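You operate a simulated robot arm through the tools that you are given. There is no shell and no other tool. Be economical: measure what you need, move in short steps, check, and stop when the job is done.

You run a simulated robot arm. Do the job below in one go: nothing can be reset, and whatever is moved stays where it is left.

## Task
Sand the clamped block smooth, then oil its top.
Fine: use the sanding block and the grey oil pad; both go back; shut the green oil box; the block stays clamped; leave the other blocks. A coat counts when it lies all over at full strength: go over it till it gets no stronger. What is to be rubbed or washed off counts as gone when no trace of it is left.

Only the result counts: the job must be done as asked and must still hold three seconds after the hand-in. Knocking over, shifting, dropping, spilling or breaking anything else fails it.

## Robot
A 6-joint arm with a two-finger parallel gripper, fixed in place. Base frame: the origin is at the foot of the arm, x ahead of it, y to its left, z up; the work surface is at about z = 0.78. Units: m, rad, N and s.
With the tool pointing down near the work surface it reaches from about 0.24 to 0.64 m from the base axis. Its first joint turns from -1.152 to 1.152 rad. Payload 2.7 kg.
The tool frame sits at the grasp point between the pads (the TCP): z along the fingers, y along the line on which they close. The tips reach 0.023 m beyond it. The gripper opens to 0.094 m. The fingers are 0.038 m wide and 0.01 m thick; the gripper's body (0.054 by 0.096 m) begins 0.039 m behind the TCP.
Orientation is that of the tool frame in the base frame, as a unit quaternion [w, x, y, z]. With the fingers straight down and closing along the base's y, the tool's x points along the base's -x, its y along +y and its z along -z.

## Interface
- The arm moves only by the tool apply_moves. Its argument "plan" is a list of rows, each a list of 6 numbers: the shift along the tool's x, y, z in m, then the turn, a rotation vector about the tool's x, y, z in rad. In form: [[dx, dy, dz, rx, ry, rz], ...]. A call has 1 to 8 rows; each row shifts and turns the commanded pose from where the row before left it, along the tool's axes as they then stand. "claw" is the opening, from 0 (shut) to 1 (fully open), set as the call begins (left out, the last holds). A row lasts 0.2 s, in which the tool goes at most 0.05 m and 0.15 rad; a call with a longer step from one row to the next is refused whole, and so is a gripper value outside its range. A pose out of reach is approached as far as the arm can. The call stops where the force on the tool passes 50 N (or 10 N more than at its start, if that is more) or the arm is blocked; 0.2 s more then pass. The fingers move at their own pace (about 0.045 m/s each) and stop on an object; they squeeze with about 43 N. The grip force told is the motor's: it shows also when the fingers shut on nothing. Time passes only in rows, and 0.2 s behind the last, so rows that do not move let the fingers close. The reply holds the time, the measured pose of the TCP, the force on the tool along the base axes, the opening and the grip force, in the units named above and with some noise, with the torque about the TCP (base axes, N m) and any sound that the robot's microphone picked up, and new pictures: "show" is both (left out), scene, wrist or none.
- Cameras (640 x 400 px; columns grow to the right, rows downward): "scene" is fixed at [0.0752, -0.4324, 1.3993]; the picture's right is [0.77, -0.63, 0.00], its down [-0.39, -0.47, -0.79] and it looks along [0.50, 0.61, -0.61] (base axes); focal length 327 px, centre (320, 200). "wrist" rides on the gripper at [0.086, 0.016, -0.075] in the tool frame; the picture's right is [-0.18, 0.98, 0.00], its down [-0.58, -0.11, -0.81] and it looks along [-0.79, -0.15, 0.59] (tool axes); focal length 243 px, centre (320, 200). There is no depth. A picture from a camera that has moved, and an enlarged one, comes with that camera's place and axes in the base frame and with its lens.
- close_up(camera, box): a new picture of the part [left, top, right, bottom] of that camera's present view, enlarged. The clock stands still meanwhile.
- hand_in(): hands the job in; it is judged then, once.

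Work in short steps. Places have to be worked out from the pictures, the camera data and where the tool is seen: move nearer, look again, correct. Check each grasp and each placing, and mend what went wrong. You have 120 turns and 200 pictures in all, those below and enlarged ones among them. Open the gripper and draw the arm clear of the work before you hand the job in, unless the task says otherwise; then end with one line.

The tools are called as name(argument=value, ...) on one line, values as JSON. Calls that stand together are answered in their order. apply_moves: Moves the arm, as the interface text tells. Its arguments: {"type":"object","properties":{"plan":{"type":"array"},"claw":{"type":"number"},"show":{"type":"string","enum":["both","scene","wrist","none"]}},"required":["plan"]} The other tools are called the same way: close_up (camera, box) takes an enlarged picture of a part of a camera's view; hand_in () hands the job in.

At the start:

```text
time_s: 0.0
tcp_pos: [0.3642, 0.0331, 1.1679]
tool_rot: [0.0, -0.001, 1.0, 0.0]
ft_force: [-0.2, 0.9, 0.5]
torque: [-0.02, 0.01, 0.02]
width: 0.0941
finger_force: 0.0
```

scene: 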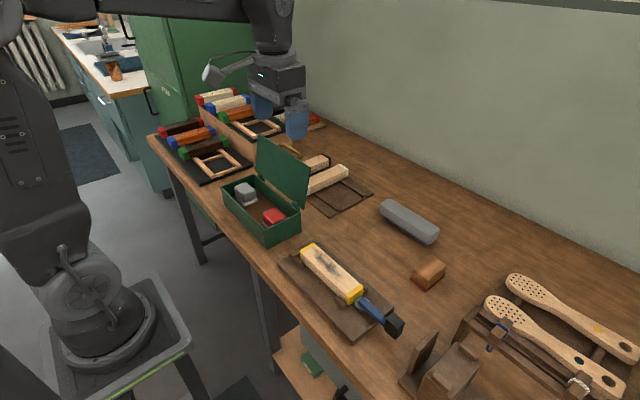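
wrist: 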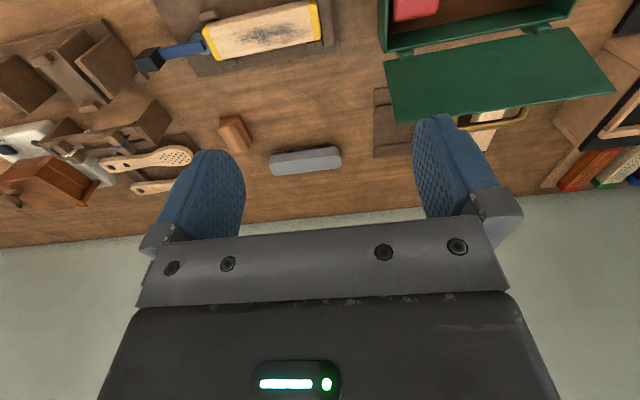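

I'll look at the scene close up first to identify the block, the sanding block and the oil box.

close_up(camera="scene", box=[200, 120, 460, 350])

close_up(camera="scene", box=[380, 240, 640, 400])

close_up(camera="wrist", box=[0, 0, 400, 220])

```text
1.74 times, centred on (330, 235) of scene
camera zoom: at [0.0752, -0.4324, 1.3993], right [0.77, -0.63, 0.0], down [-0.39, -0.47, -0.79], along [0.5, 0.61, -0.61], focal length 568 px, centre (303, 139)
```

zoom: 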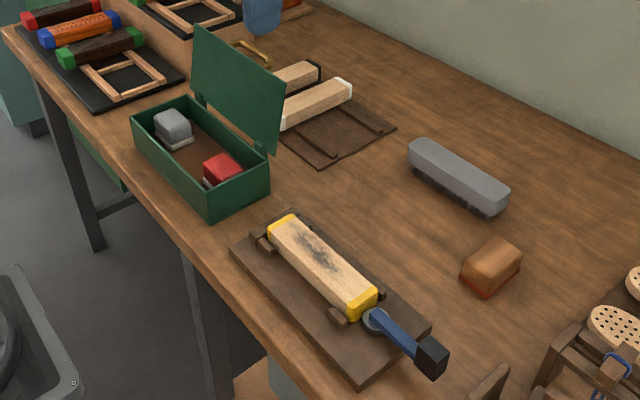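

```text
2.46 times, centred on (510, 320) of scene
camera zoom: at [0.0752, -0.4324, 1.3993], right [0.77, -0.63, 0.0], down [-0.39, -0.47, -0.79], along [0.5, 0.61, -0.61], focal length 804 px, centre (-148, -95)
```

zoom: 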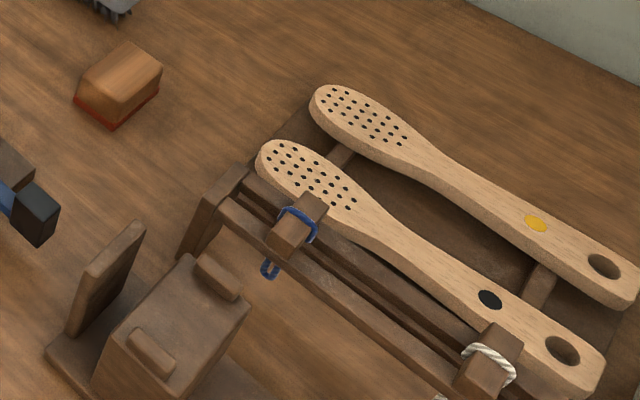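

```text
1.60 times, centred on (200, 110) of wrist
camera zoom: at [0.276, 0.0477, 1.2438], right [0.18, 0.98, 0.0], down [0.58, -0.11, 0.81], along [0.79, -0.15, -0.59], focal length 388 px, centre (512, 344)
```

zoom: 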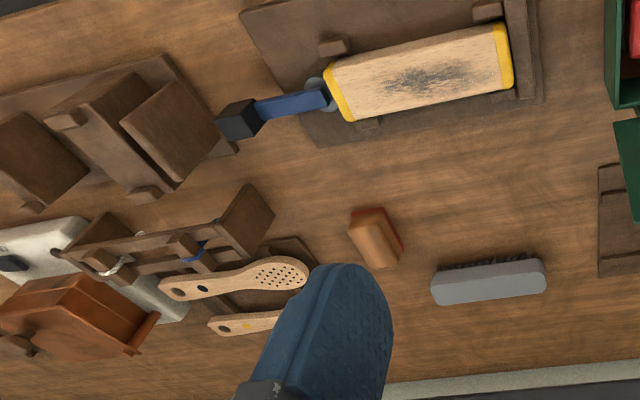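

The small wooden block with a red-brown underside is the sanding block, at about (0.59, -0.21). The clamped block has yellow ends and lies along y at x≈0.40. I'll move towards the sanding block for a better look.

apply_moves(plan=[[-0.0194, -0.0343, 0.0243, 0, 0, 0], [-0.0194, -0.0343, 0.0243, 0, 0, 0], [-0.0194, -0.0343, 0.0243, 0, 0, 0], [-0.0194, -0.0343, 0.0243, 0, 0, 0], [-0.0194, -0.0343, 0.0243, 0, 0, 0], [-0.0194, -0.0343, 0.0243, 0, 0, 0], [-0.0194, -0.0343, 0.0243, 0, 0, 0], [0, 0, 0, 0, 0, 0]], claw=1, show="wrist")

close_up(camera="wrist", box=[160, 0, 480, 200])

```text
time_s: 1.8
tcp_pos: [0.4984, -0.2116, 0.9978]
tool_rot: [0.0, 0.0, 1.0, 0.0]
ft_force: [-0.1, -0.1, 0.5]
torque: [0.02, 0.01, 0.01]
width: 0.0942
finger_force: 0.0
camera wrist: at [0.4122, -0.196, 1.0727], right [0.18, 0.98, 0.0], down [0.58, -0.11, 0.81], along [0.79, -0.15, -0.59], focal length 243 px, centre (320, 200)
```

wrist: 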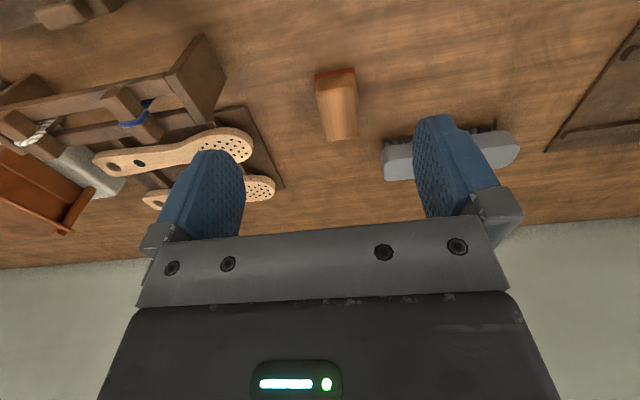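

```text
2.00 times, centred on (320, 100) of wrist
camera zoom: at [0.4122, -0.196, 1.0727], right [0.18, 0.98, 0.0], down [0.58, -0.11, 0.81], along [0.79, -0.15, -0.59], focal length 485 px, centre (320, 400)
```

zoom: 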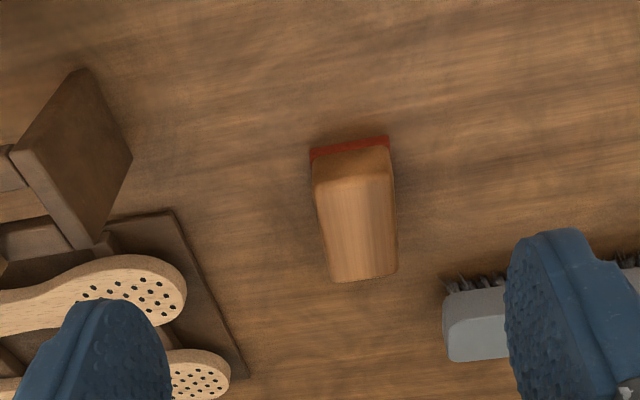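

The sanding block is 0.046 wide (y) and 0.072 long (x), centred at about (0.590, -0.206), aligned with the axes, with its top near 0.818. I'll go above it and then down to z≈0.813.

apply_moves(plan=[[-0.0305, 0.002, 0.035, 0, 0, 0], [-0.0305, 0.002, 0.035, 0, 0, 0], [-0.0305, 0.0015, 0.035, 0, 0, 0], [0, 0, 0.03, 0, 0, 0], [0, 0, 0.02, 0, 0, 0], [0, 0, 0, 0, 0, 0]], claw=0.8)

```text
time_s: 3.2
tcp_pos: [0.5906, -0.2029, 0.8428]
tool_rot: [0.0, 0.0, 1.0, 0.0]
ft_force: [0.3, 0.4, 0.3]
torque: [-0.02, -0.02, -0.01]
width: 0.075
finger_force: 0.1
camera wrist: at [0.503, -0.1875, 0.919], right [0.18, 0.98, 0.0], down [0.58, -0.11, 0.81], along [0.79, -0.15, -0.59], focal length 243 px, centre (320, 200)
```

scene: 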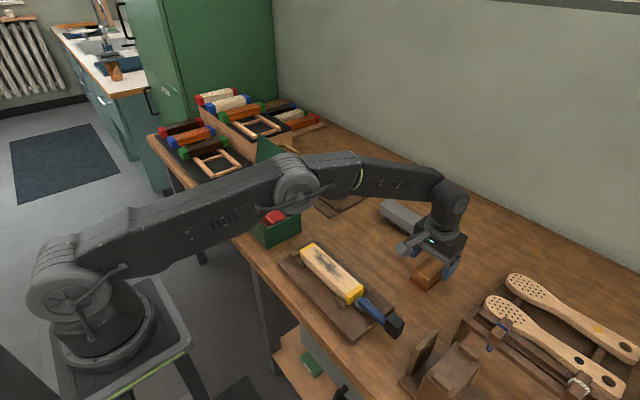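
wrist: 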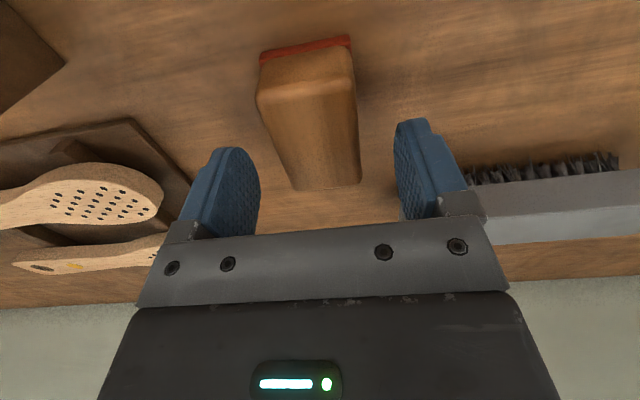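

The block sits between the fingers. I'll go down 0.03 and close.

apply_moves(plan=[[0, -0.003, 0.015, 0, 0, 0], [0, 0, 0.014, 0, 0, 0], [0, 0, 0, 0, 0, 0]], show="none")

apply_moves(plan=[[0, 0, 0, 0, 0, 0], [0, 0, 0, 0, 0, 0], [0, 0, 0, 0, 0, 0], [0, 0, 0, 0, 0, 0]], claw=0, show="wrist")

```text
time_s: 4.0
tcp_pos: [0.5887, -0.2051, 0.8148]
tool_rot: [0.0, 0.0, 1.0, 0.0]
ft_force: [0.0, 0.2, 0.1]
torque: [-0.02, 0.01, -0.01]
width: 0.0753
finger_force: 0.0
```

```text
time_s: 5.0
tcp_pos: [0.5893, -0.2044, 0.8158]
tool_rot: [0.0, 0.0, 1.0, 0.0]
ft_force: [0.6, -0.2, 0.4]
torque: [-0.02, -0.03, -0.02]
width: 0.0451
finger_force: 43.3
camera wrist: at [0.5024, -0.1896, 0.8903], right [0.18, 0.98, 0.0], down [0.58, -0.11, 0.81], along [0.79, -0.15, -0.59], focal length 243 px, centre (320, 200)
```

wrist: 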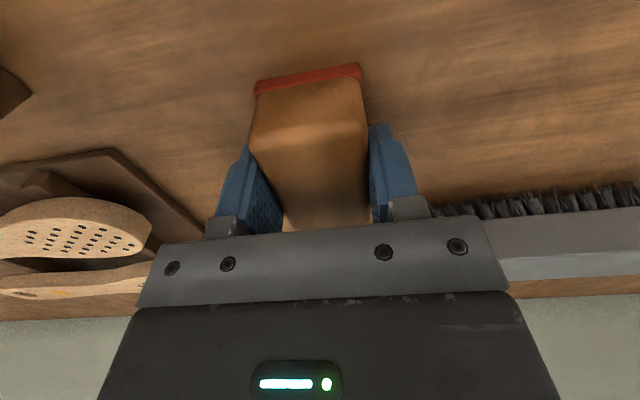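

Gripped (width 0.045). I'll lift it and retreat to view the clamped block from closer up.

apply_moves(plan=[[0, 0, -0.04, 0, 0, 0], [0, 0, -0.045, 0, 0, 0], [0, 0, -0.045, 0, 0, 0], [0.045, 0.02, 0, 0, 0, 0], [0.045, 0.02, 0, 0, 0, 0], [0.045, 0.02, 0, 0, 0, 0], [0.045, 0.02, 0, 0, 0, 0], [0.045, 0.02, 0, 0, 0, 0]], show="none")

apply_moves(plan=[[0.045, 0.02, 0, 0, 0, 0], [0.025, 0.02, -0.01, 0, 0, 0], [0, 0, 0, 0, 0, 0]])

close_up(camera="wrist", box=[160, 0, 480, 200])

```text
time_s: 6.8
tcp_pos: [0.3663, -0.107, 0.9425]
tool_rot: [0.001, 0.0, 1.0, 0.0]
ft_force: [0.5, 1.1, -0.8]
torque: [0.01, -0.01, 0.01]
width: 0.0455
finger_force: 43.3
```

```text
time_s: 7.6
tcp_pos: [0.2973, -0.0654, 0.9548]
tool_rot: [0.0, 0.0, 1.0, 0.0]
ft_force: [1.0, 0.3, 0.1]
torque: [-0.03, -0.03, -0.02]
width: 0.0453
finger_force: 43.4
camera wrist: at [0.2096, -0.0498, 1.0288], right [0.18, 0.98, 0.0], down [0.58, -0.11, 0.81], along [0.79, -0.15, -0.59], focal length 243 px, centre (320, 200)
```

scene: 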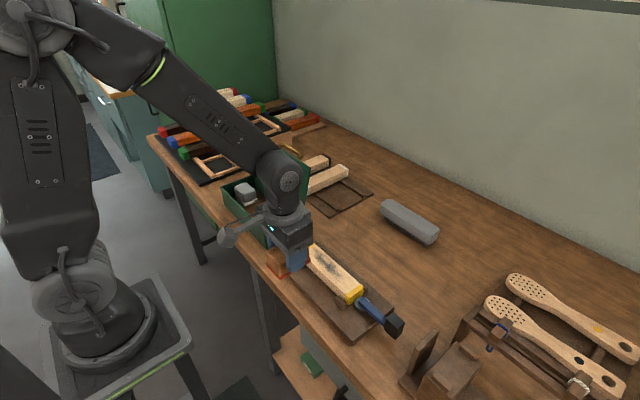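
wrist: 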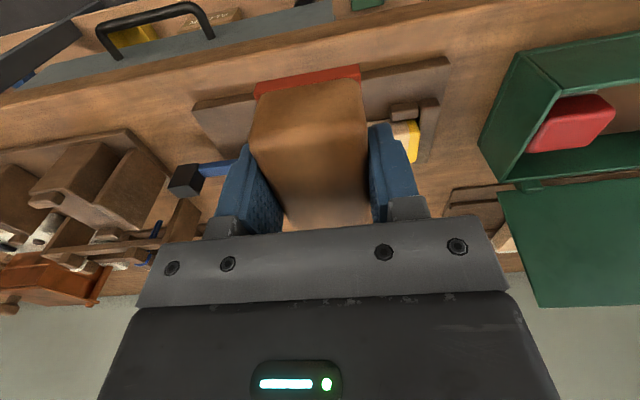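

```text
2.00 times, centred on (320, 100) of wrist
camera zoom: at [0.2096, -0.0498, 1.0288], right [0.18, 0.98, 0.0], down [0.58, -0.11, 0.81], along [0.79, -0.15, -0.59], focal length 485 px, centre (320, 400)
```

zoom: 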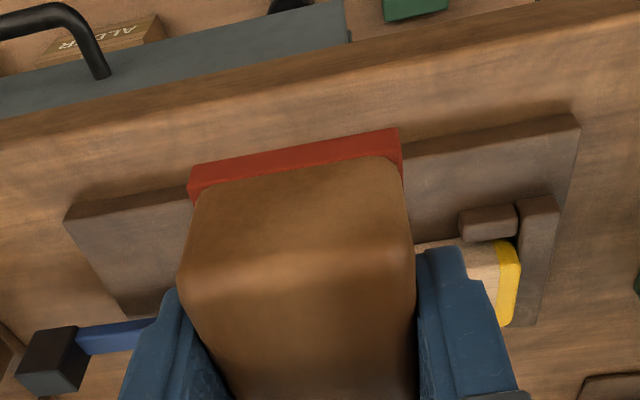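

From two views the clamped block spans x .377–.424 and y -.145–.018, with its top at z≈.83. I'll go over its centre and down to just above contact.

apply_moves(plan=[[-0.035, 0.001, 0, 0, 0, 0], [-0.035, 0.001, 0, 0, 0, 0], [-0.034, 0, 0.02, 0, 0, 0], [0, 0, 0.035, 0, 0, 0], [0, 0, 0.02, 0, 0, 0], [0, 0, 0, 0, 0, 0]])

close_up(camera="scene", box=[240, 180, 440, 340])

```text
time_s: 9.0
tcp_pos: [0.3995, -0.0626, 0.8793]
tool_rot: [0.0, 0.0, 1.0, 0.0]
ft_force: [-0.5, 0.3, -1.0]
torque: [-0.01, -0.03, 0.01]
width: 0.0451
finger_force: 43.0
camera wrist: at [0.3128, -0.0465, 0.9544], right [0.18, 0.98, 0.0], down [0.58, -0.11, 0.81], along [0.79, -0.15, -0.59], focal length 243 px, centre (320, 200)
```

scene: 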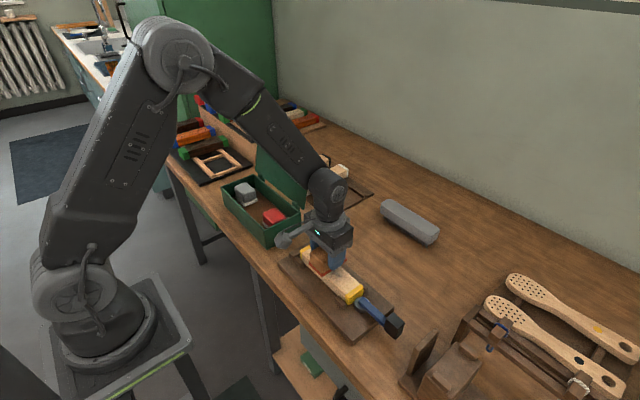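
wrist: 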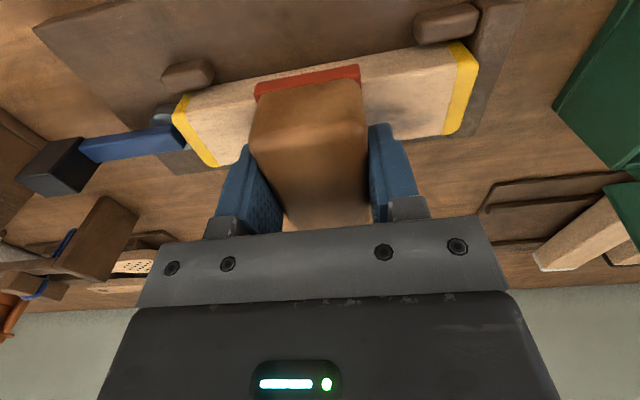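

```text
2.50 times, centred on (340, 260) of scene
camera zoom: at [0.0752, -0.4324, 1.3993], right [0.77, -0.63, 0.0], down [-0.39, -0.47, -0.79], along [0.5, 0.61, -0.61], focal length 816 px, centre (270, 50)
```

zoom: 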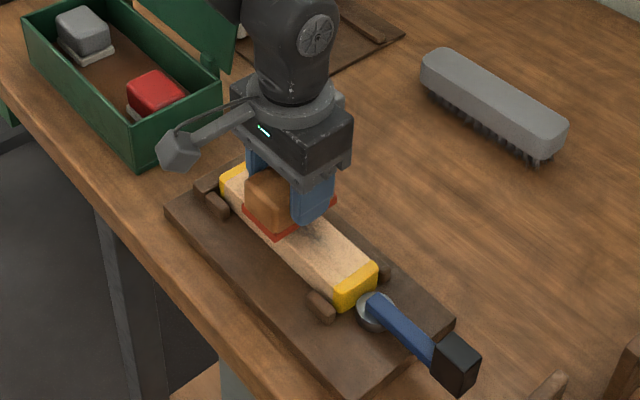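

The alignment is good and the stops are lower than the top. I'll descend in small steps to contact.

apply_moves(plan=[[0, 0, 0.005, 0, 0, 0], [0, 0, 0.004, 0, 0, 0], [0, 0, 0.003, 0, 0, 0], [0, 0, 0.002, 0, 0, 0], [0, 0, 0, 0, 0, 0]], show="none")

```text
time_s: 10.2
tcp_pos: [0.3983, -0.0643, 0.8657]
tool_rot: [0.001, 0.0, 1.0, 0.0]
ft_force: [0.1, -1.0, -0.7]
torque: [0.02, 0.01, 0.0]
width: 0.045
finger_force: 43.4
```

apply_moves(plan=[[0, 0, 0.002, 0, 0, 0], [0, 0, 0.002, 0, 0, 0], [0, 0, 0, 0, 0, 0]], show="none")

```text
time_s: 11.0
tcp_pos: [0.3997, -0.0639, 0.8633]
tool_rot: [0.001, 0.0, 1.0, 0.0]
ft_force: [-12.5, -0.5, 35.7]
torque: [-0.11, 0.43, -0.07]
width: 0.0453
finger_force: 43.4
```

Contact came at 36 N. I'll ease up by 1 mm and start stroking along y.

apply_moves(plan=[[0, 0, -0.001, 0, 0, 0], [0, 0.02, 0, 0, 0, 0], [0, 0.02, 0, 0, 0, 0], [0, 0.02, 0, 0, 0, 0], [0, -0.02, 0, 0, 0, 0], [0, -0.02, 0, 0, 0, 0], [0, -0.02, 0, 0, 0, 0]], show="wrist")

```text
time_s: 12.6
tcp_pos: [0.4006, -0.0636, 0.8629]
tool_rot: [0.001, 0.001, 1.0, 0.0]
ft_force: [-0.6, 12.6, 27.4]
torque: [0.5, -0.08, 0.02]
width: 0.0452
finger_force: 43.2
camera wrist: at [0.3133, -0.0476, 0.938], right [0.18, 0.98, 0.0], down [0.58, -0.11, 0.81], along [0.79, -0.15, -0.59], focal length 243 px, centre (320, 200)
```

wrist: 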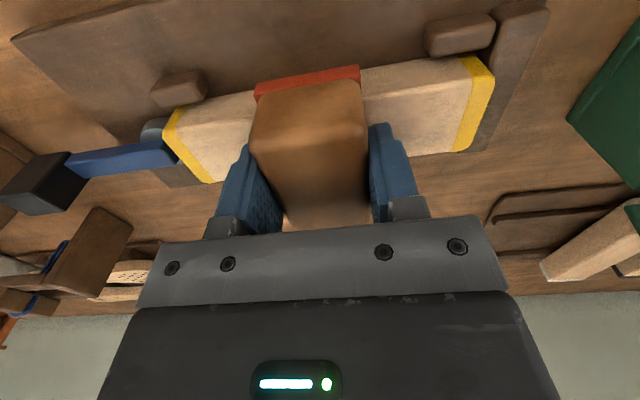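

Sanding works, and the dark area to the right has cleared. I'll keep stroking over the whole length.

apply_moves(plan=[[0, -0.023, 0, 0, 0, 0], [0, -0.023, 0, 0, 0, 0], [0, -0.02, 0, 0, 0, 0], [0, 0.022, 0, 0, 0, 0], [0, 0.022, 0, 0, 0, 0], [0, 0.022, 0, 0, 0, 0], [0, 0.033, 0, 0, 0, 0], [0, 0.032, 0, 0, 0, 0]], show="wrist")

apply_moves(plan=[[0, -0.027, 0, 0, 0, 0], [0, -0.027, 0, 0, 0, 0], [0, -0.027, 0, 0, 0, 0], [0, -0.027, 0, 0, 0, 0], [0, -0.023, 0, 0, 0, 0], [0, 0.033, 0, 0, 0, 0], [0, 0.033, 0, 0, 0, 0]], show="wrist")

```text
time_s: 14.4
tcp_pos: [0.401, 0.0025, 0.8636]
tool_rot: [0.001, -0.001, 1.0, 0.0]
ft_force: [1.6, -11.9, 26.9]
torque: [-0.61, -0.18, -0.03]
width: 0.0451
finger_force: 42.8
camera wrist: at [0.3136, 0.0187, 0.9373], right [0.18, 0.98, 0.0], down [0.58, -0.11, 0.81], along [0.79, -0.15, -0.59], focal length 243 px, centre (320, 200)
```

wrist: 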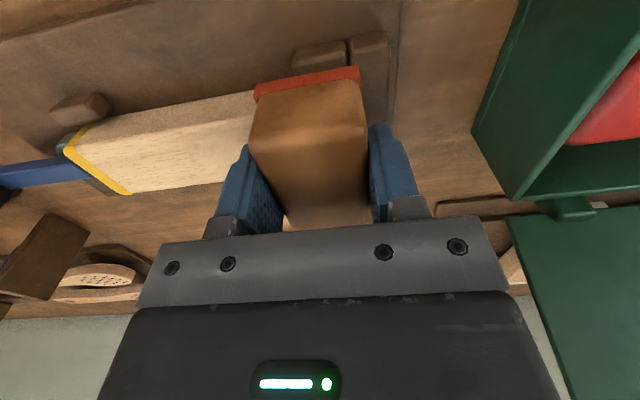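

```text
time_s: 16.0
tcp_pos: [0.3984, -0.0641, 0.8629]
tool_rot: [0.0, 0.0, 1.0, 0.0]
ft_force: [0.1, -7.8, 16.6]
torque: [-0.3, -0.16, -0.05]
width: 0.0453
finger_force: 42.8
camera wrist: at [0.3121, -0.0486, 0.9377], right [0.18, 0.98, 0.0], down [0.58, -0.11, 0.81], along [0.79, -0.15, -0.59], focal length 243 px, centre (320, 200)
```

wrist: 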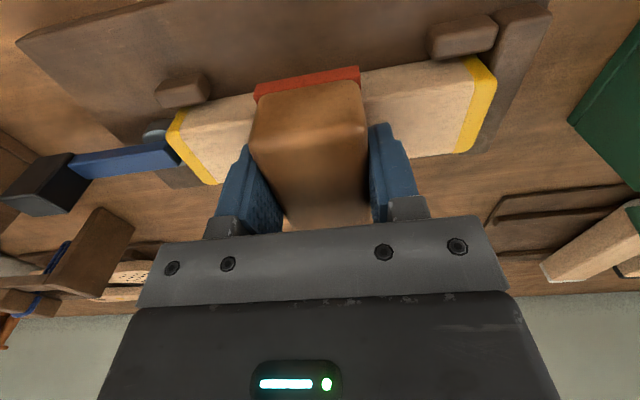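

The surface looks pale now. I'll make another two full passes with a touch more pressure, then lift and inspect.

apply_moves(plan=[[0, 0.033, 0.0004, 0, 0, 0], [0, 0.035, 0, 0, 0, 0], [0, -0.035, 0, 0, 0, 0], [0, -0.035, 0, 0, 0, 0], [0, -0.035, 0, 0, 0, 0], [0, -0.032, 0, 0, 0, 0], [0, 0.035, 0, 0, 0, 0], [0, 0.035, 0, 0, 0, 0]], show="none")

apply_moves(plan=[[0, 0.035, 0, 0, 0, 0], [0, 0.032, 0, 0, 0, 0], [0, -0.035, 0, 0, 0, 0], [0, -0.035, 0, 0, 0, 0], [0, -0.035, 0, 0, 0, 0], [0, -0.032, 0, 0, 0, 0], [0, 0, -0.02, 0, 0, 0], [0, 0, -0.04, 0, 0, 0]], show="none")

apply_moves(plan=[[-0.03, -0.02, -0.02, 0, 0, 0], [-0.04, -0.02, 0, 0, 0, 0], [-0.04, -0.02, 0, 0, 0, 0], [-0.04, -0.01, 0, 0, 0, 0], [0, 0, 0, 0, 0, 0]], show="none")

close_up(camera="scene", box=[270, 220, 400, 320])

```text
time_s: 17.8
tcp_pos: [0.3999, -0.063, 0.863]
tool_rot: [-0.001, -0.001, 1.0, 0.0]
ft_force: [0.1, -10.1, 23.5]
torque: [-0.61, -0.19, -0.06]
width: 0.0456
finger_force: 43.1
```

```text
time_s: 19.6
tcp_pos: [0.3992, -0.1328, 0.9217]
tool_rot: [-0.001, 0.0, 1.0, -0.001]
ft_force: [0.7, 0.6, -0.4]
torque: [-0.03, -0.01, -0.01]
width: 0.0455
finger_force: 42.9
```

```text
time_s: 20.8
tcp_pos: [0.5482, -0.2032, 0.9451]
tool_rot: [0.0, 0.0, 1.0, -0.001]
ft_force: [0.3, 0.1, 0.2]
torque: [-0.02, 0.02, -0.01]
width: 0.0453
finger_force: 42.8
```

```text
4.00 times, centred on (335, 270) of scene
camera zoom: at [0.0752, -0.4324, 1.3993], right [0.77, -0.63, 0.0], down [-0.39, -0.47, -0.79], along [0.5, 0.61, -0.61], focal length 1306 px, centre (260, -80)
```

zoom: 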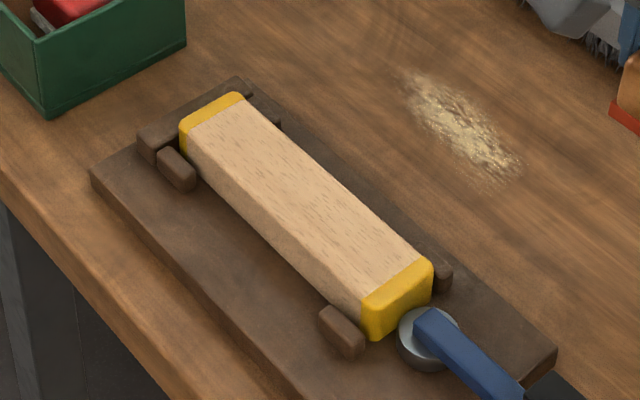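

It's smooth, with no dark trace. I'll put the sanding block back where it came from (0.589, -0.205).

apply_moves(plan=[[-0.041, -0.001, 0, 0, 0, 0], [0, 0, 0.045, 0, 0, 0], [0, 0, 0.045, 0, 0, 0], [0, 0, 0.025, 0, 0, 0], [0, 0, 0.01, 0, 0, 0], [0, 0, 0.004, 0, 0, 0], [0, 0, 0, 0, 0, 0]], show="none")

```text
time_s: 22.4
tcp_pos: [0.5909, -0.2023, 0.8138]
tool_rot: [0.0, 0.0, 1.0, 0.0]
ft_force: [-3.6, 2.8, 12.5]
torque: [0.23, 0.43, -0.04]
width: 0.0453
finger_force: 43.1
```

It's touching the table at 12 N. I'll open the gripper and lift off.

apply_moves(plan=[[0, 0, 0, 0, 0, 0], [0, 0, 0, 0, 0, 0], [0, 0, -0.01, 0, 0, 0], [0, 0, -0.04, 0, 0, 0], [0, 0, -0.045, 0, 0, 0], [0, 0, -0.045, 0, 0, 0], [0.03, 0, -0.03, 0, 0, 0]], claw=0.8)

```text
time_s: 24.0
tcp_pos: [0.5599, -0.2054, 0.9831]
tool_rot: [-0.001, 0.001, 1.0, 0.001]
ft_force: [-0.5, -0.1, -0.3]
torque: [0.03, 0.0, 0.02]
width: 0.0755
finger_force: 0.1
camera wrist: at [0.4738, -0.1887, 1.0576], right [0.18, 0.98, 0.0], down [0.58, -0.11, 0.81], along [0.79, -0.15, -0.59], focal length 243 px, centre (320, 200)
```

scene: 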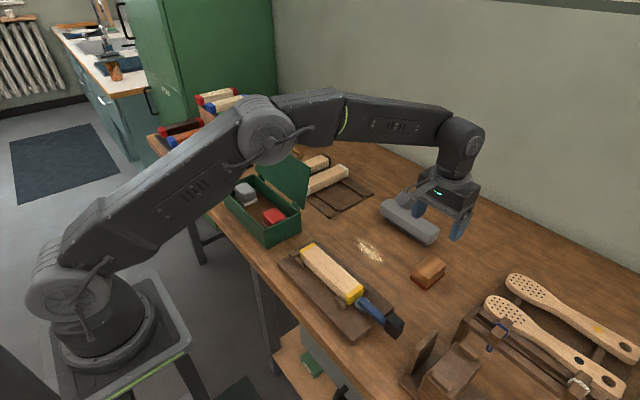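
wrist: 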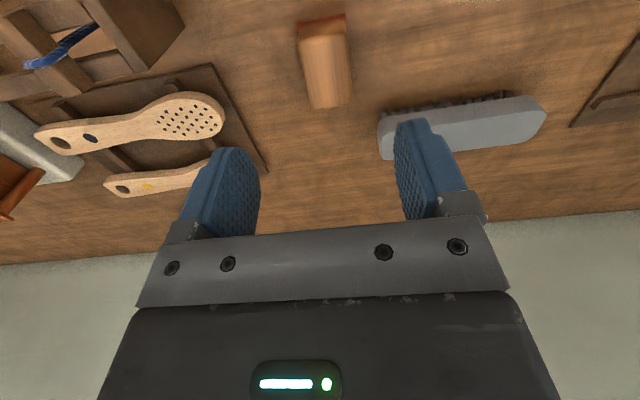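

The sanding block is back. Next I'll move to view the green oil box and its pads.

apply_moves(plan=[[0.03, 0, -0.035, 0, 0, 0], [0.03, 0.02, -0.03, 0, 0, 0], [0.03, 0.035, 0, 0, 0, 0], [0.028, 0.038, 0, 0, 0, 0], [0.028, 0.038, 0, 0, 0, 0], [0.028, 0.038, 0, 0, 0, 0], [0.028, 0.038, 0, 0, 0, 0], [0.028, 0.038, 0, 0, 0, 0]], show="none")

apply_moves(plan=[[0.02, 0.045, 0, 0, 0, 0], [0.01, 0.045, 0, 0, 0, 0], [0, 0.045, 0, 0, 0, 0], [0, 0.045, 0, 0, 0, 0], [0, 0.045, 0, 0, 0, 0], [0, 0, 0, 0, 0, 0]])

close_up(camera="wrist", box=[160, 0, 480, 200])

```text
time_s: 25.8
tcp_pos: [0.3307, 0.0428, 1.0492]
tool_rot: [0.001, 0.001, 1.0, 0.0]
ft_force: [0.6, 0.2, 0.7]
torque: [0.01, 0.0, -0.04]
width: 0.0752
finger_force: 0.0
```

```text
time_s: 27.2
tcp_pos: [0.301, 0.2631, 1.0496]
tool_rot: [0.0, -0.001, 1.0, 0.0]
ft_force: [0.4, -0.2, 0.2]
torque: [-0.05, -0.01, 0.0]
width: 0.0754
finger_force: 0.0
camera wrist: at [0.2143, 0.2794, 1.1246], right [0.18, 0.98, 0.0], down [0.58, -0.11, 0.81], along [0.79, -0.15, -0.59], focal length 243 px, centre (320, 200)
```

scene: 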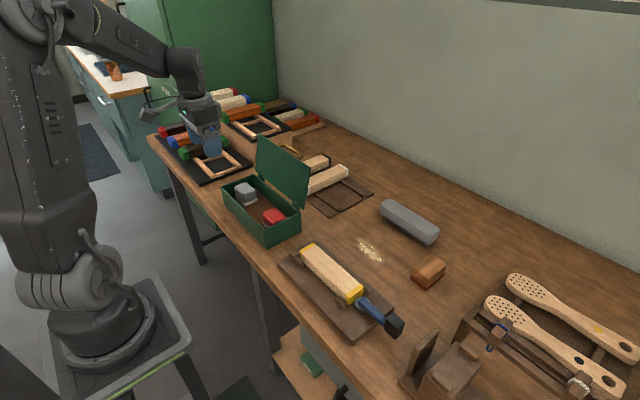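
wrist: 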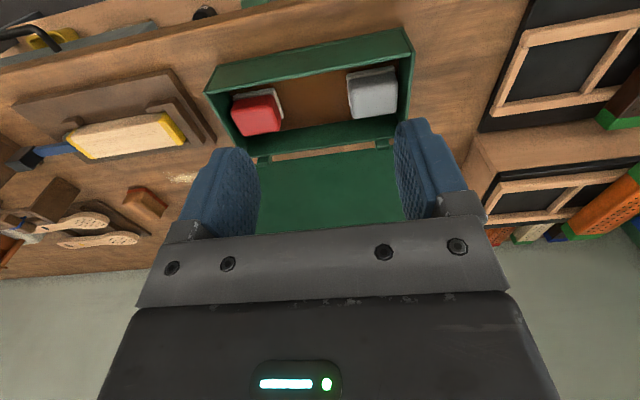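

```text
2.00 times, centred on (320, 100) of wrist
camera zoom: at [0.2143, 0.2794, 1.1246], right [0.18, 0.98, 0.0], down [0.58, -0.11, 0.81], along [0.79, -0.15, -0.59], focal length 485 px, centre (320, 400)
```

zoom: 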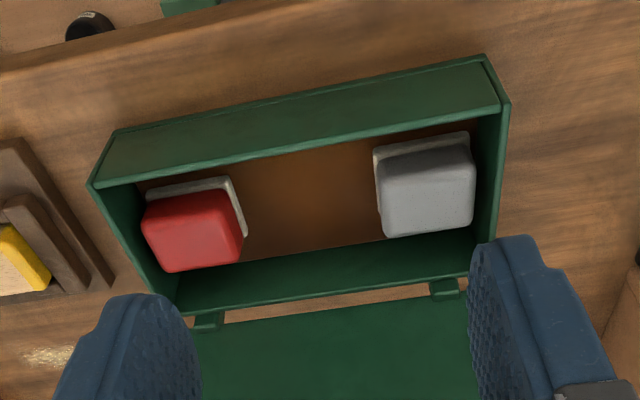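

I'll take a closer look at the grey pad's handle and felt in both views.

close_up(camera="scene", box=[215, 165, 311, 245])

close_up(camera="wrist", box=[320, 20, 432, 90])

close_up(camera="wrist", box=[190, 10, 430, 160])

```text
5.00 times, centred on (263, 205) of scene
camera zoom: at [0.0752, -0.4323, 1.3993], right [0.77, -0.63, 0.0], down [-0.39, -0.47, -0.79], along [0.5, 0.61, -0.61], focal length 1633 px, centre (605, 175)
```

zoom: 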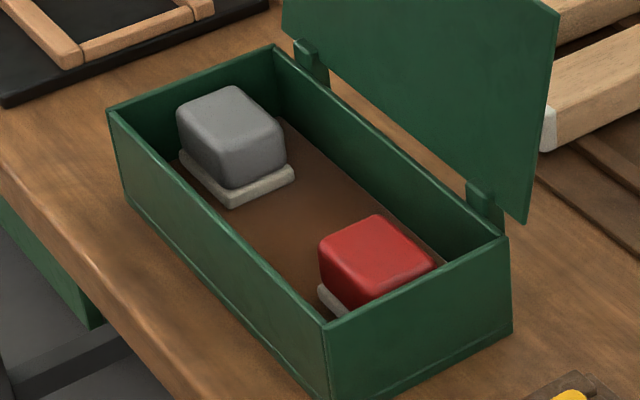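

```text
5.71 times, centred on (376, 55) of wrist
camera zoom: at [0.2143, 0.2794, 1.1246], right [0.18, 0.98, 0.0], down [0.58, -0.11, 0.81], along [0.79, -0.15, -0.59], focal length 1386 px, centre (0, 1029)
```

zoom: 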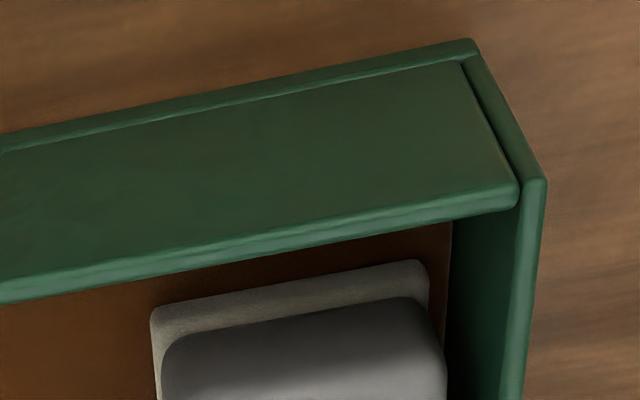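

```text
2.67 times, centred on (310, 85) of wrist
camera zoom: at [0.2143, 0.2794, 1.1246], right [0.18, 0.98, 0.0], down [0.58, -0.11, 0.81], along [0.79, -0.15, -0.59], focal length 647 px, centre (347, 507)
```

zoom: 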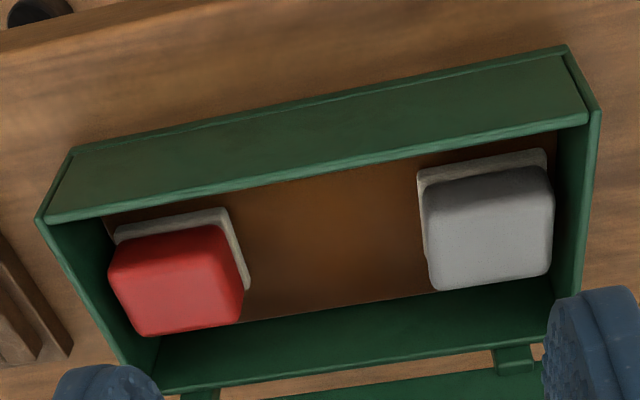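

The handle is about .044 (x) by .058 (y), and the +y gap is too small for a finger. I'll turn the tool -90° so the fingers close along x, then view the pad from the -y side.

apply_moves(plan=[[0, 0, 0, 0, 0, -0.1496], [0, 0, 0, 0, 0, -0.1496], [0, 0, 0, 0, 0, -0.1496], [0, 0, 0, 0, 0, -0.1496], [0, 0, 0, 0, 0, -0.1496], [0, 0, 0, 0, 0, -0.1496], [0, 0, 0, 0, 0, -0.1496], [0, 0, 0, 0, 0, -0.1496]], show="none")

apply_moves(plan=[[0, 0, 0, 0, 0, -0.1496], [0, 0, 0, 0, 0, -0.1496], [0, 0, 0, 0, 0, -0.0748], [0.01, -0.04, 0.01, 0, 0, 0], [0.01, -0.04, 0.02, 0, 0, 0], [0.003, -0.022, 0.02, 0, 0, 0], [0, 0, 0, 0, 0, 0]], claw=0.66)

close_up(camera="wrist", box=[160, 0, 480, 200])

```text
time_s: 29.0
tcp_pos: [0.3001, 0.2663, 1.0485]
tool_rot: [0.0, -0.565, 0.825, 0.0]
ft_force: [0.1, 0.2, 0.1]
torque: [0.02, 0.0, -0.01]
width: 0.0754
finger_force: 0.0
```

```text
time_s: 30.6
tcp_pos: [0.4034, 0.2426, 0.9976]
tool_rot: [0.0, -0.707, 0.707, 0.0]
ft_force: [-0.9, -0.4, 0.5]
torque: [0.04, -0.03, -0.01]
width: 0.0619
finger_force: 0.0
camera wrist: at [0.387, 0.1564, 1.0729], right [-0.98, 0.18, 0.0], down [0.11, 0.58, 0.81], along [0.15, 0.79, -0.59], focal length 243 px, centre (320, 200)
```

scene: 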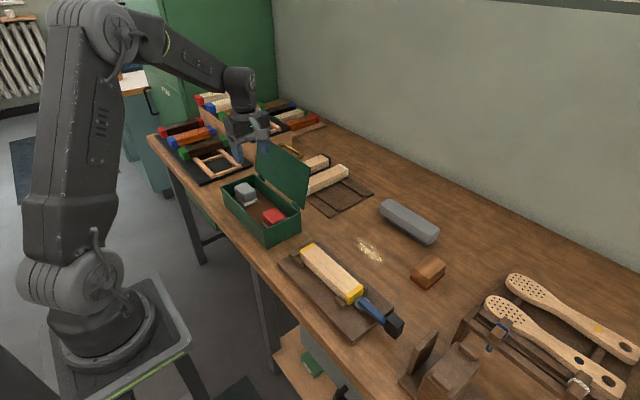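
wrist: 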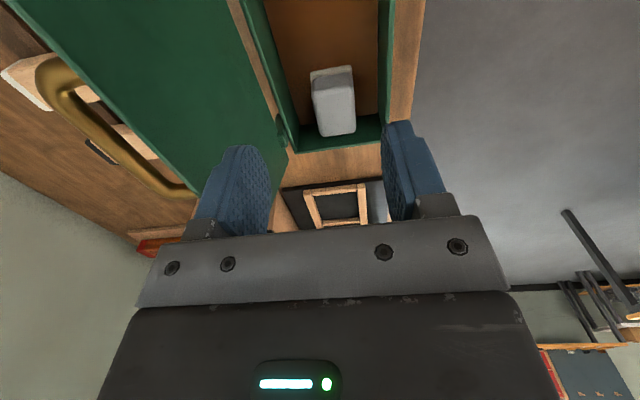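

```text
2.00 times, centred on (320, 100) of wrist
camera zoom: at [0.387, 0.1564, 1.0729], right [-0.98, 0.18, 0.0], down [0.11, 0.58, 0.81], along [0.15, 0.79, -0.59], focal length 485 px, centre (320, 400)
```

zoom: 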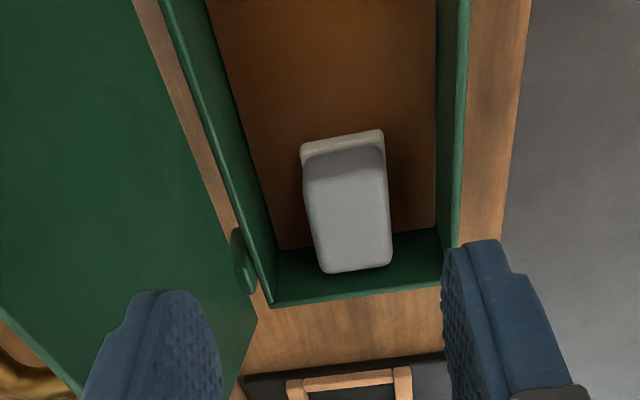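

The pad handle is centred at x≈.401, y≈.319, with box walls at .349 and .451. I'll go above it and down to z≈.865 to check.

apply_moves(plan=[[-0.026, 0.001, 0.02, 0, 0, 0], [-0.025, 0.001, 0.03, 0, 0, 0], [-0.025, 0, 0.035, 0, 0, 0], [0, 0, 0.035, 0, 0, 0], [0, 0, 0.013, 0, 0, 0], [0, 0, 0, 0, 0, 0]])

close_up(camera="wrist", box=[160, 0, 480, 200])

close_up(camera="scene", box=[200, 90, 360, 250])

```text
time_s: 32.0
tcp_pos: [0.4005, 0.321, 0.8646]
tool_rot: [-0.001, 0.707, -0.707, -0.001]
ft_force: [0.1, -0.5, -0.8]
torque: [0.01, 0.0, 0.03]
width: 0.0623
finger_force: 0.1
camera wrist: at [0.3843, 0.2342, 0.9405], right [-0.98, 0.18, 0.0], down [0.11, 0.58, 0.81], along [0.15, 0.79, -0.59], focal length 243 px, centre (320, 200)
```

scene: 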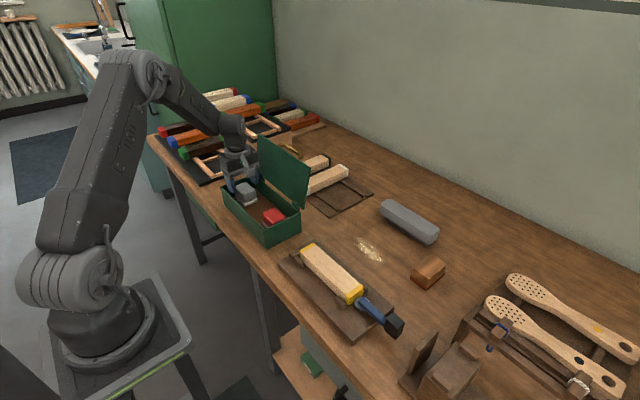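
wrist: 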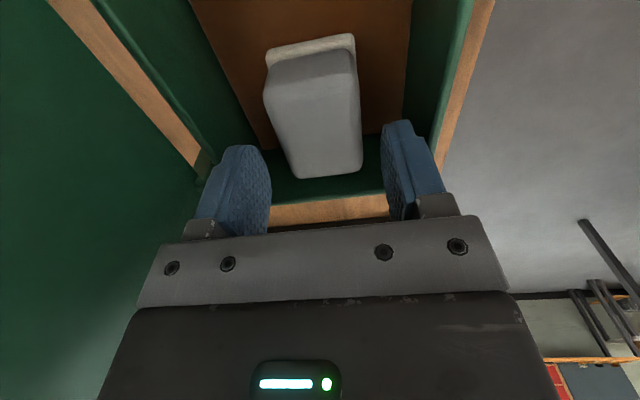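

```text
2.00 times, centred on (320, 100) of wrist
camera zoom: at [0.3843, 0.2342, 0.9405], right [-0.98, 0.18, 0.0], down [0.11, 0.58, 0.81], along [0.15, 0.79, -0.59], focal length 485 px, centre (320, 400)
```

zoom: 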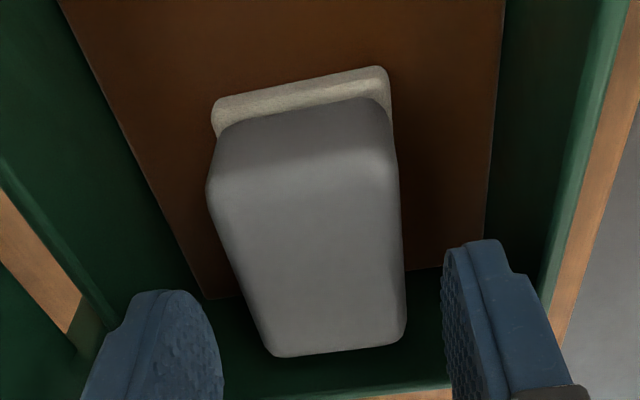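

```text
2.50 times, centred on (280, 170) of scene
camera zoom: at [0.0752, -0.4324, 1.3993], right [0.77, -0.63, 0.0], down [-0.39, -0.47, -0.79], along [0.5, 0.61, -0.61], focal length 816 px, centre (420, 275)
```

zoom: 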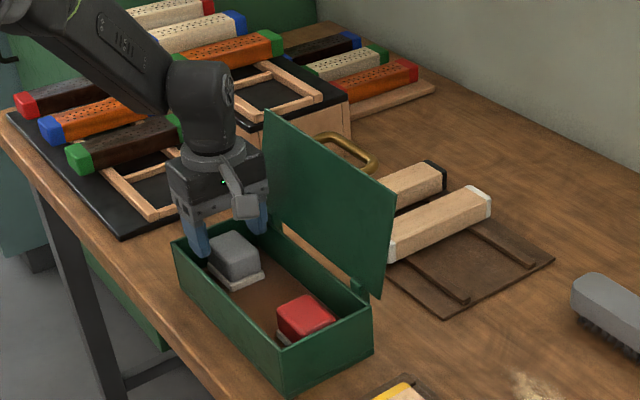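

The pad is well centred between the fingers. I'll descend 0.039 and close.

apply_moves(plan=[[0, 0, 0.015, 0, 0, 0], [0, 0, 0.015, 0, 0, 0], [0, 0, 0.009, 0, 0, 0], [0, 0, 0, 0, 0, 0]], show="none")

apply_moves(plan=[[0, 0, 0, 0, 0, 0], [0, 0, 0, 0, 0, 0], [0, 0, 0, 0, 0, 0]], claw=0, show="wrist")

```text
time_s: 33.0
tcp_pos: [0.4001, 0.3199, 0.8263]
tool_rot: [0.0, 0.707, -0.707, 0.001]
ft_force: [0.0, -0.9, 0.3]
torque: [0.02, -0.01, 0.01]
width: 0.0618
finger_force: 0.1
```

```text
time_s: 33.8
tcp_pos: [0.3999, 0.3201, 0.8271]
tool_rot: [0.0, 0.707, -0.707, 0.0]
ft_force: [0.2, 0.8, -0.6]
torque: [0.02, 0.01, 0.02]
width: 0.0453
finger_force: 43.3
camera wrist: at [0.3835, 0.2327, 0.9018], right [-0.98, 0.18, 0.0], down [0.11, 0.58, 0.81], along [0.15, 0.79, -0.59], focal length 243 px, centre (320, 200)
```

wrist: 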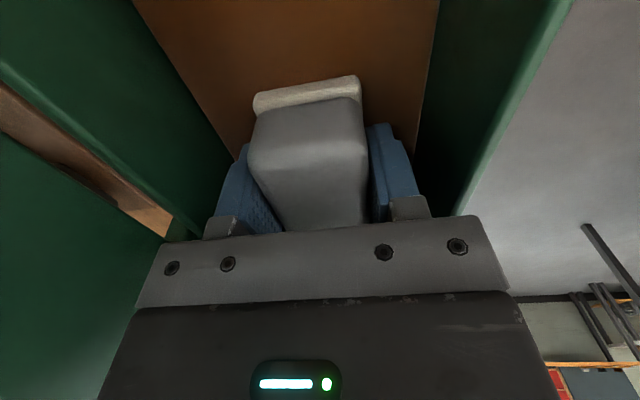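

Gripped (0.045). I'll lift straight up and carry the pad over the clamped block.

apply_moves(plan=[[0, 0, -0.03, 0, 0, 0], [0, 0, -0.045, 0, 0, 0], [0, 0, -0.045, 0, 0, 0], [0.04, 0, -0.01, 0, 0, 0], [0.045, 0, 0, 0, 0, 0], [0.045, 0, 0, 0, 0, 0], [0.045, 0, 0, 0, 0, 0], [0.045, 0, 0, 0, 0, 0]], show="wrist")

apply_moves(plan=[[0.045, 0, 0, 0, 0, 0], [0.045, 0, 0, 0, 0, 0], [0.045, 0, 0, 0, 0, 0], [0.03, 0, 0.03, 0, 0, 0], [0, 0, 0.03, 0, 0, 0], [0, 0, 0, 0, 0, 0]])

close_up(camera="scene", box=[240, 180, 440, 340])

```text
time_s: 35.6
tcp_pos: [0.398, 0.0977, 0.9551]
tool_rot: [0.001, 0.708, -0.706, 0.0]
ft_force: [0.1, 0.3, -0.9]
torque: [0.03, 0.04, 0.01]
width: 0.0454
finger_force: 42.8
camera wrist: at [0.3821, 0.0107, 1.0318], right [-0.98, 0.18, 0.0], down [0.11, 0.58, 0.81], along [0.15, 0.79, -0.59], focal length 243 px, centre (320, 200)
```

wrist: 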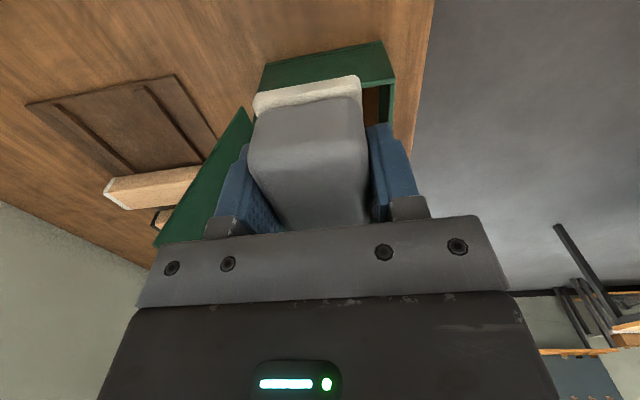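

```text
time_s: 37.0
tcp_pos: [0.3986, -0.066, 0.8957]
tool_rot: [0.0, -0.707, 0.707, 0.001]
ft_force: [0.4, -0.5, -0.7]
torque: [-0.01, 0.0, -0.02]
width: 0.0455
finger_force: 43.1
camera wrist: at [0.382, -0.1525, 0.9711], right [-0.98, 0.18, 0.0], down [0.11, 0.58, 0.81], along [0.15, 0.79, -0.59], focal length 243 px, centre (320, 200)
```

scene: 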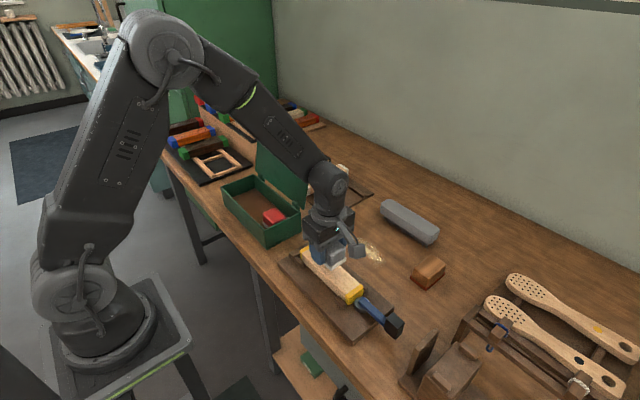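
wrist: 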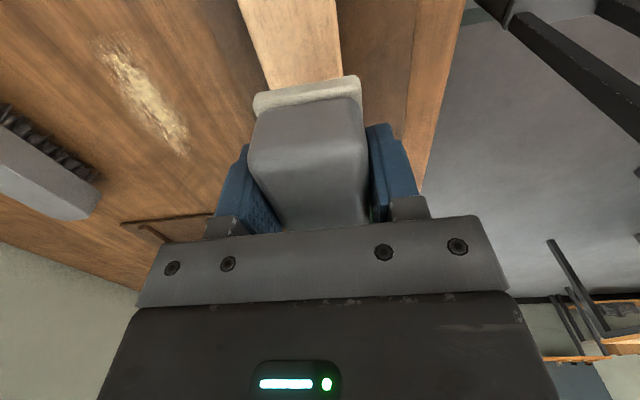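

```text
2.50 times, centred on (340, 260) of scene
camera zoom: at [0.0752, -0.4324, 1.3993], right [0.77, -0.63, 0.0], down [-0.39, -0.47, -0.79], along [0.5, 0.61, -0.61], focal length 816 px, centre (270, 50)
```

zoom: 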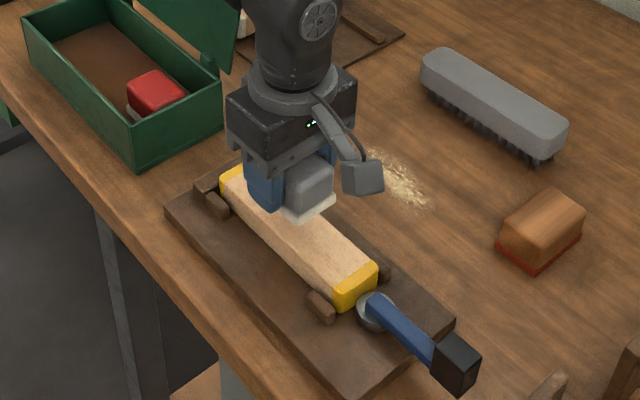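

The felt spans x .374–.430 over the block at about .380–.426, so it covers the full width. I'll descend gently to contact.

apply_moves(plan=[[0, -0.003, 0.015, 0, 0, 0], [0, 0, 0.006, 0, 0, 0], [0, 0, 0.003, 0, 0, 0], [0, 0, 0, 0, 0, 0]], show="none")

apply_moves(plan=[[0, 0, 0.002, 0, 0, 0], [0, 0, 0, 0, 0, 0]], show="none")

```text
time_s: 38.0
tcp_pos: [0.4012, -0.0661, 0.8727]
tool_rot: [0.0, 0.707, -0.707, 0.001]
ft_force: [-0.3, -1.0, -0.2]
torque: [0.03, -0.01, -0.02]
width: 0.0454
finger_force: 42.5
```

```text
time_s: 38.6
tcp_pos: [0.4023, -0.0656, 0.8711]
tool_rot: [0.0, 0.707, -0.707, 0.0]
ft_force: [0.5, 0.4, -1.2]
torque: [0.03, -0.05, -0.01]
width: 0.0453
finger_force: 42.7
```

apply_moves(plan=[[0, 0, 0.002, 0, 0, 0], [0, 0, 0, 0, 0, 0]], show="none")

apply_moves(plan=[[0, 0, 0.0015, 0, 0, 0], [0, 0, 0, 0, 0, 0]], show="none")

```text
time_s: 39.2
tcp_pos: [0.4022, -0.0653, 0.8685]
tool_rot: [0.001, 0.707, -0.707, 0.0]
ft_force: [-0.3, 0.3, 0.1]
torque: [-0.01, 0.01, 0.01]
width: 0.0454
finger_force: 43.1
```

```text
time_s: 39.8
tcp_pos: [0.4029, -0.0655, 0.8672]
tool_rot: [0.0, -0.707, 0.707, 0.0]
ft_force: [-0.4, -0.2, -1.1]
torque: [-0.02, 0.01, 0.03]
width: 0.0457
finger_force: 43.0
```

apply_moves(plan=[[0, 0, 0.0015, 0, 0, 0], [0, 0, 0, 0, 0, 0]], show="none")

apply_moves(plan=[[0, 0, 0.001, 0, 0, 0], [0, 0, 0, 0, 0, 0]], show="none")

apply_moves(plan=[[0, 0, 0.001, 0, 0, 0], [0, 0, 0, 0, 0, 0]], show="wrist")

```text
time_s: 40.4
tcp_pos: [0.4015, -0.0655, 0.8658]
tool_rot: [0.0, -0.707, 0.707, -0.001]
ft_force: [0.0, -0.4, -0.1]
torque: [-0.02, -0.02, 0.01]
width: 0.0453
finger_force: 42.5
```

```text
time_s: 41.0
tcp_pos: [0.4029, -0.0654, 0.8649]
tool_rot: [0.001, 0.708, -0.706, 0.0]
ft_force: [0.1, 0.6, -1.2]
torque: [0.02, -0.02, 0.04]
width: 0.0452
finger_force: 42.2
```

```text
time_s: 41.6
tcp_pos: [0.4033, -0.0655, 0.8627]
tool_rot: [0.0, 0.707, -0.707, 0.0]
ft_force: [-0.1, 0.3, -0.2]
torque: [0.04, 0.0, -0.03]
width: 0.0456
finger_force: 42.9
camera wrist: at [0.3864, -0.1524, 0.9384], right [-0.98, 0.18, 0.0], down [0.11, 0.58, 0.81], along [0.15, 0.79, -0.59], focal length 243 px, centre (320, 200)
```

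wrist: 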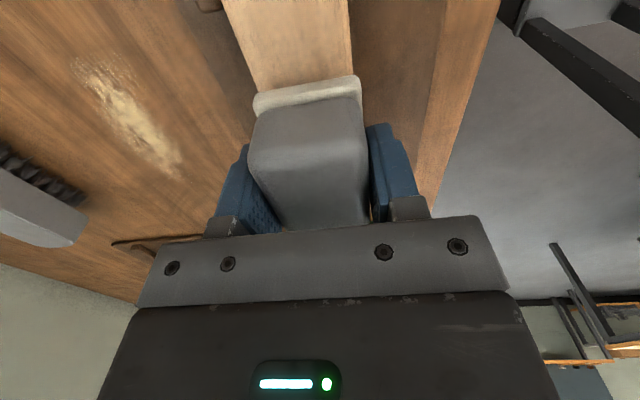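

apply_moves(plan=[[0, 0, 0.001, 0, 0, 0], [0, 0, 0, 0, 0, 0]], show="none")

apply_moves(plan=[[0, 0, 0.001, 0, 0, 0], [0, 0, 0, 0, 0, 0]], show="none")

apply_moves(plan=[[0, 0, 0.0007, 0, 0, 0], [0, 0, 0, 0, 0, 0]], show="none")

```text
time_s: 42.2
tcp_pos: [0.403, -0.0661, 0.8632]
tool_rot: [0.0, 0.707, -0.707, 0.0]
ft_force: [-0.1, -0.4, -0.9]
torque: [0.03, 0.01, 0.02]
width: 0.0453
finger_force: 43.0
```

```text
time_s: 42.8
tcp_pos: [0.4026, -0.0645, 0.8605]
tool_rot: [0.0, 0.707, -0.707, 0.0]
ft_force: [-0.3, 0.1, -1.6]
torque: [0.01, 0.01, -0.01]
width: 0.0454
finger_force: 43.1
```

```text
time_s: 43.4
tcp_pos: [0.4035, -0.0653, 0.86]
tool_rot: [0.0, -0.707, 0.707, 0.0]
ft_force: [-0.6, -0.3, -1.4]
torque: [0.01, -0.02, -0.04]
width: 0.0456
finger_force: 42.9
```

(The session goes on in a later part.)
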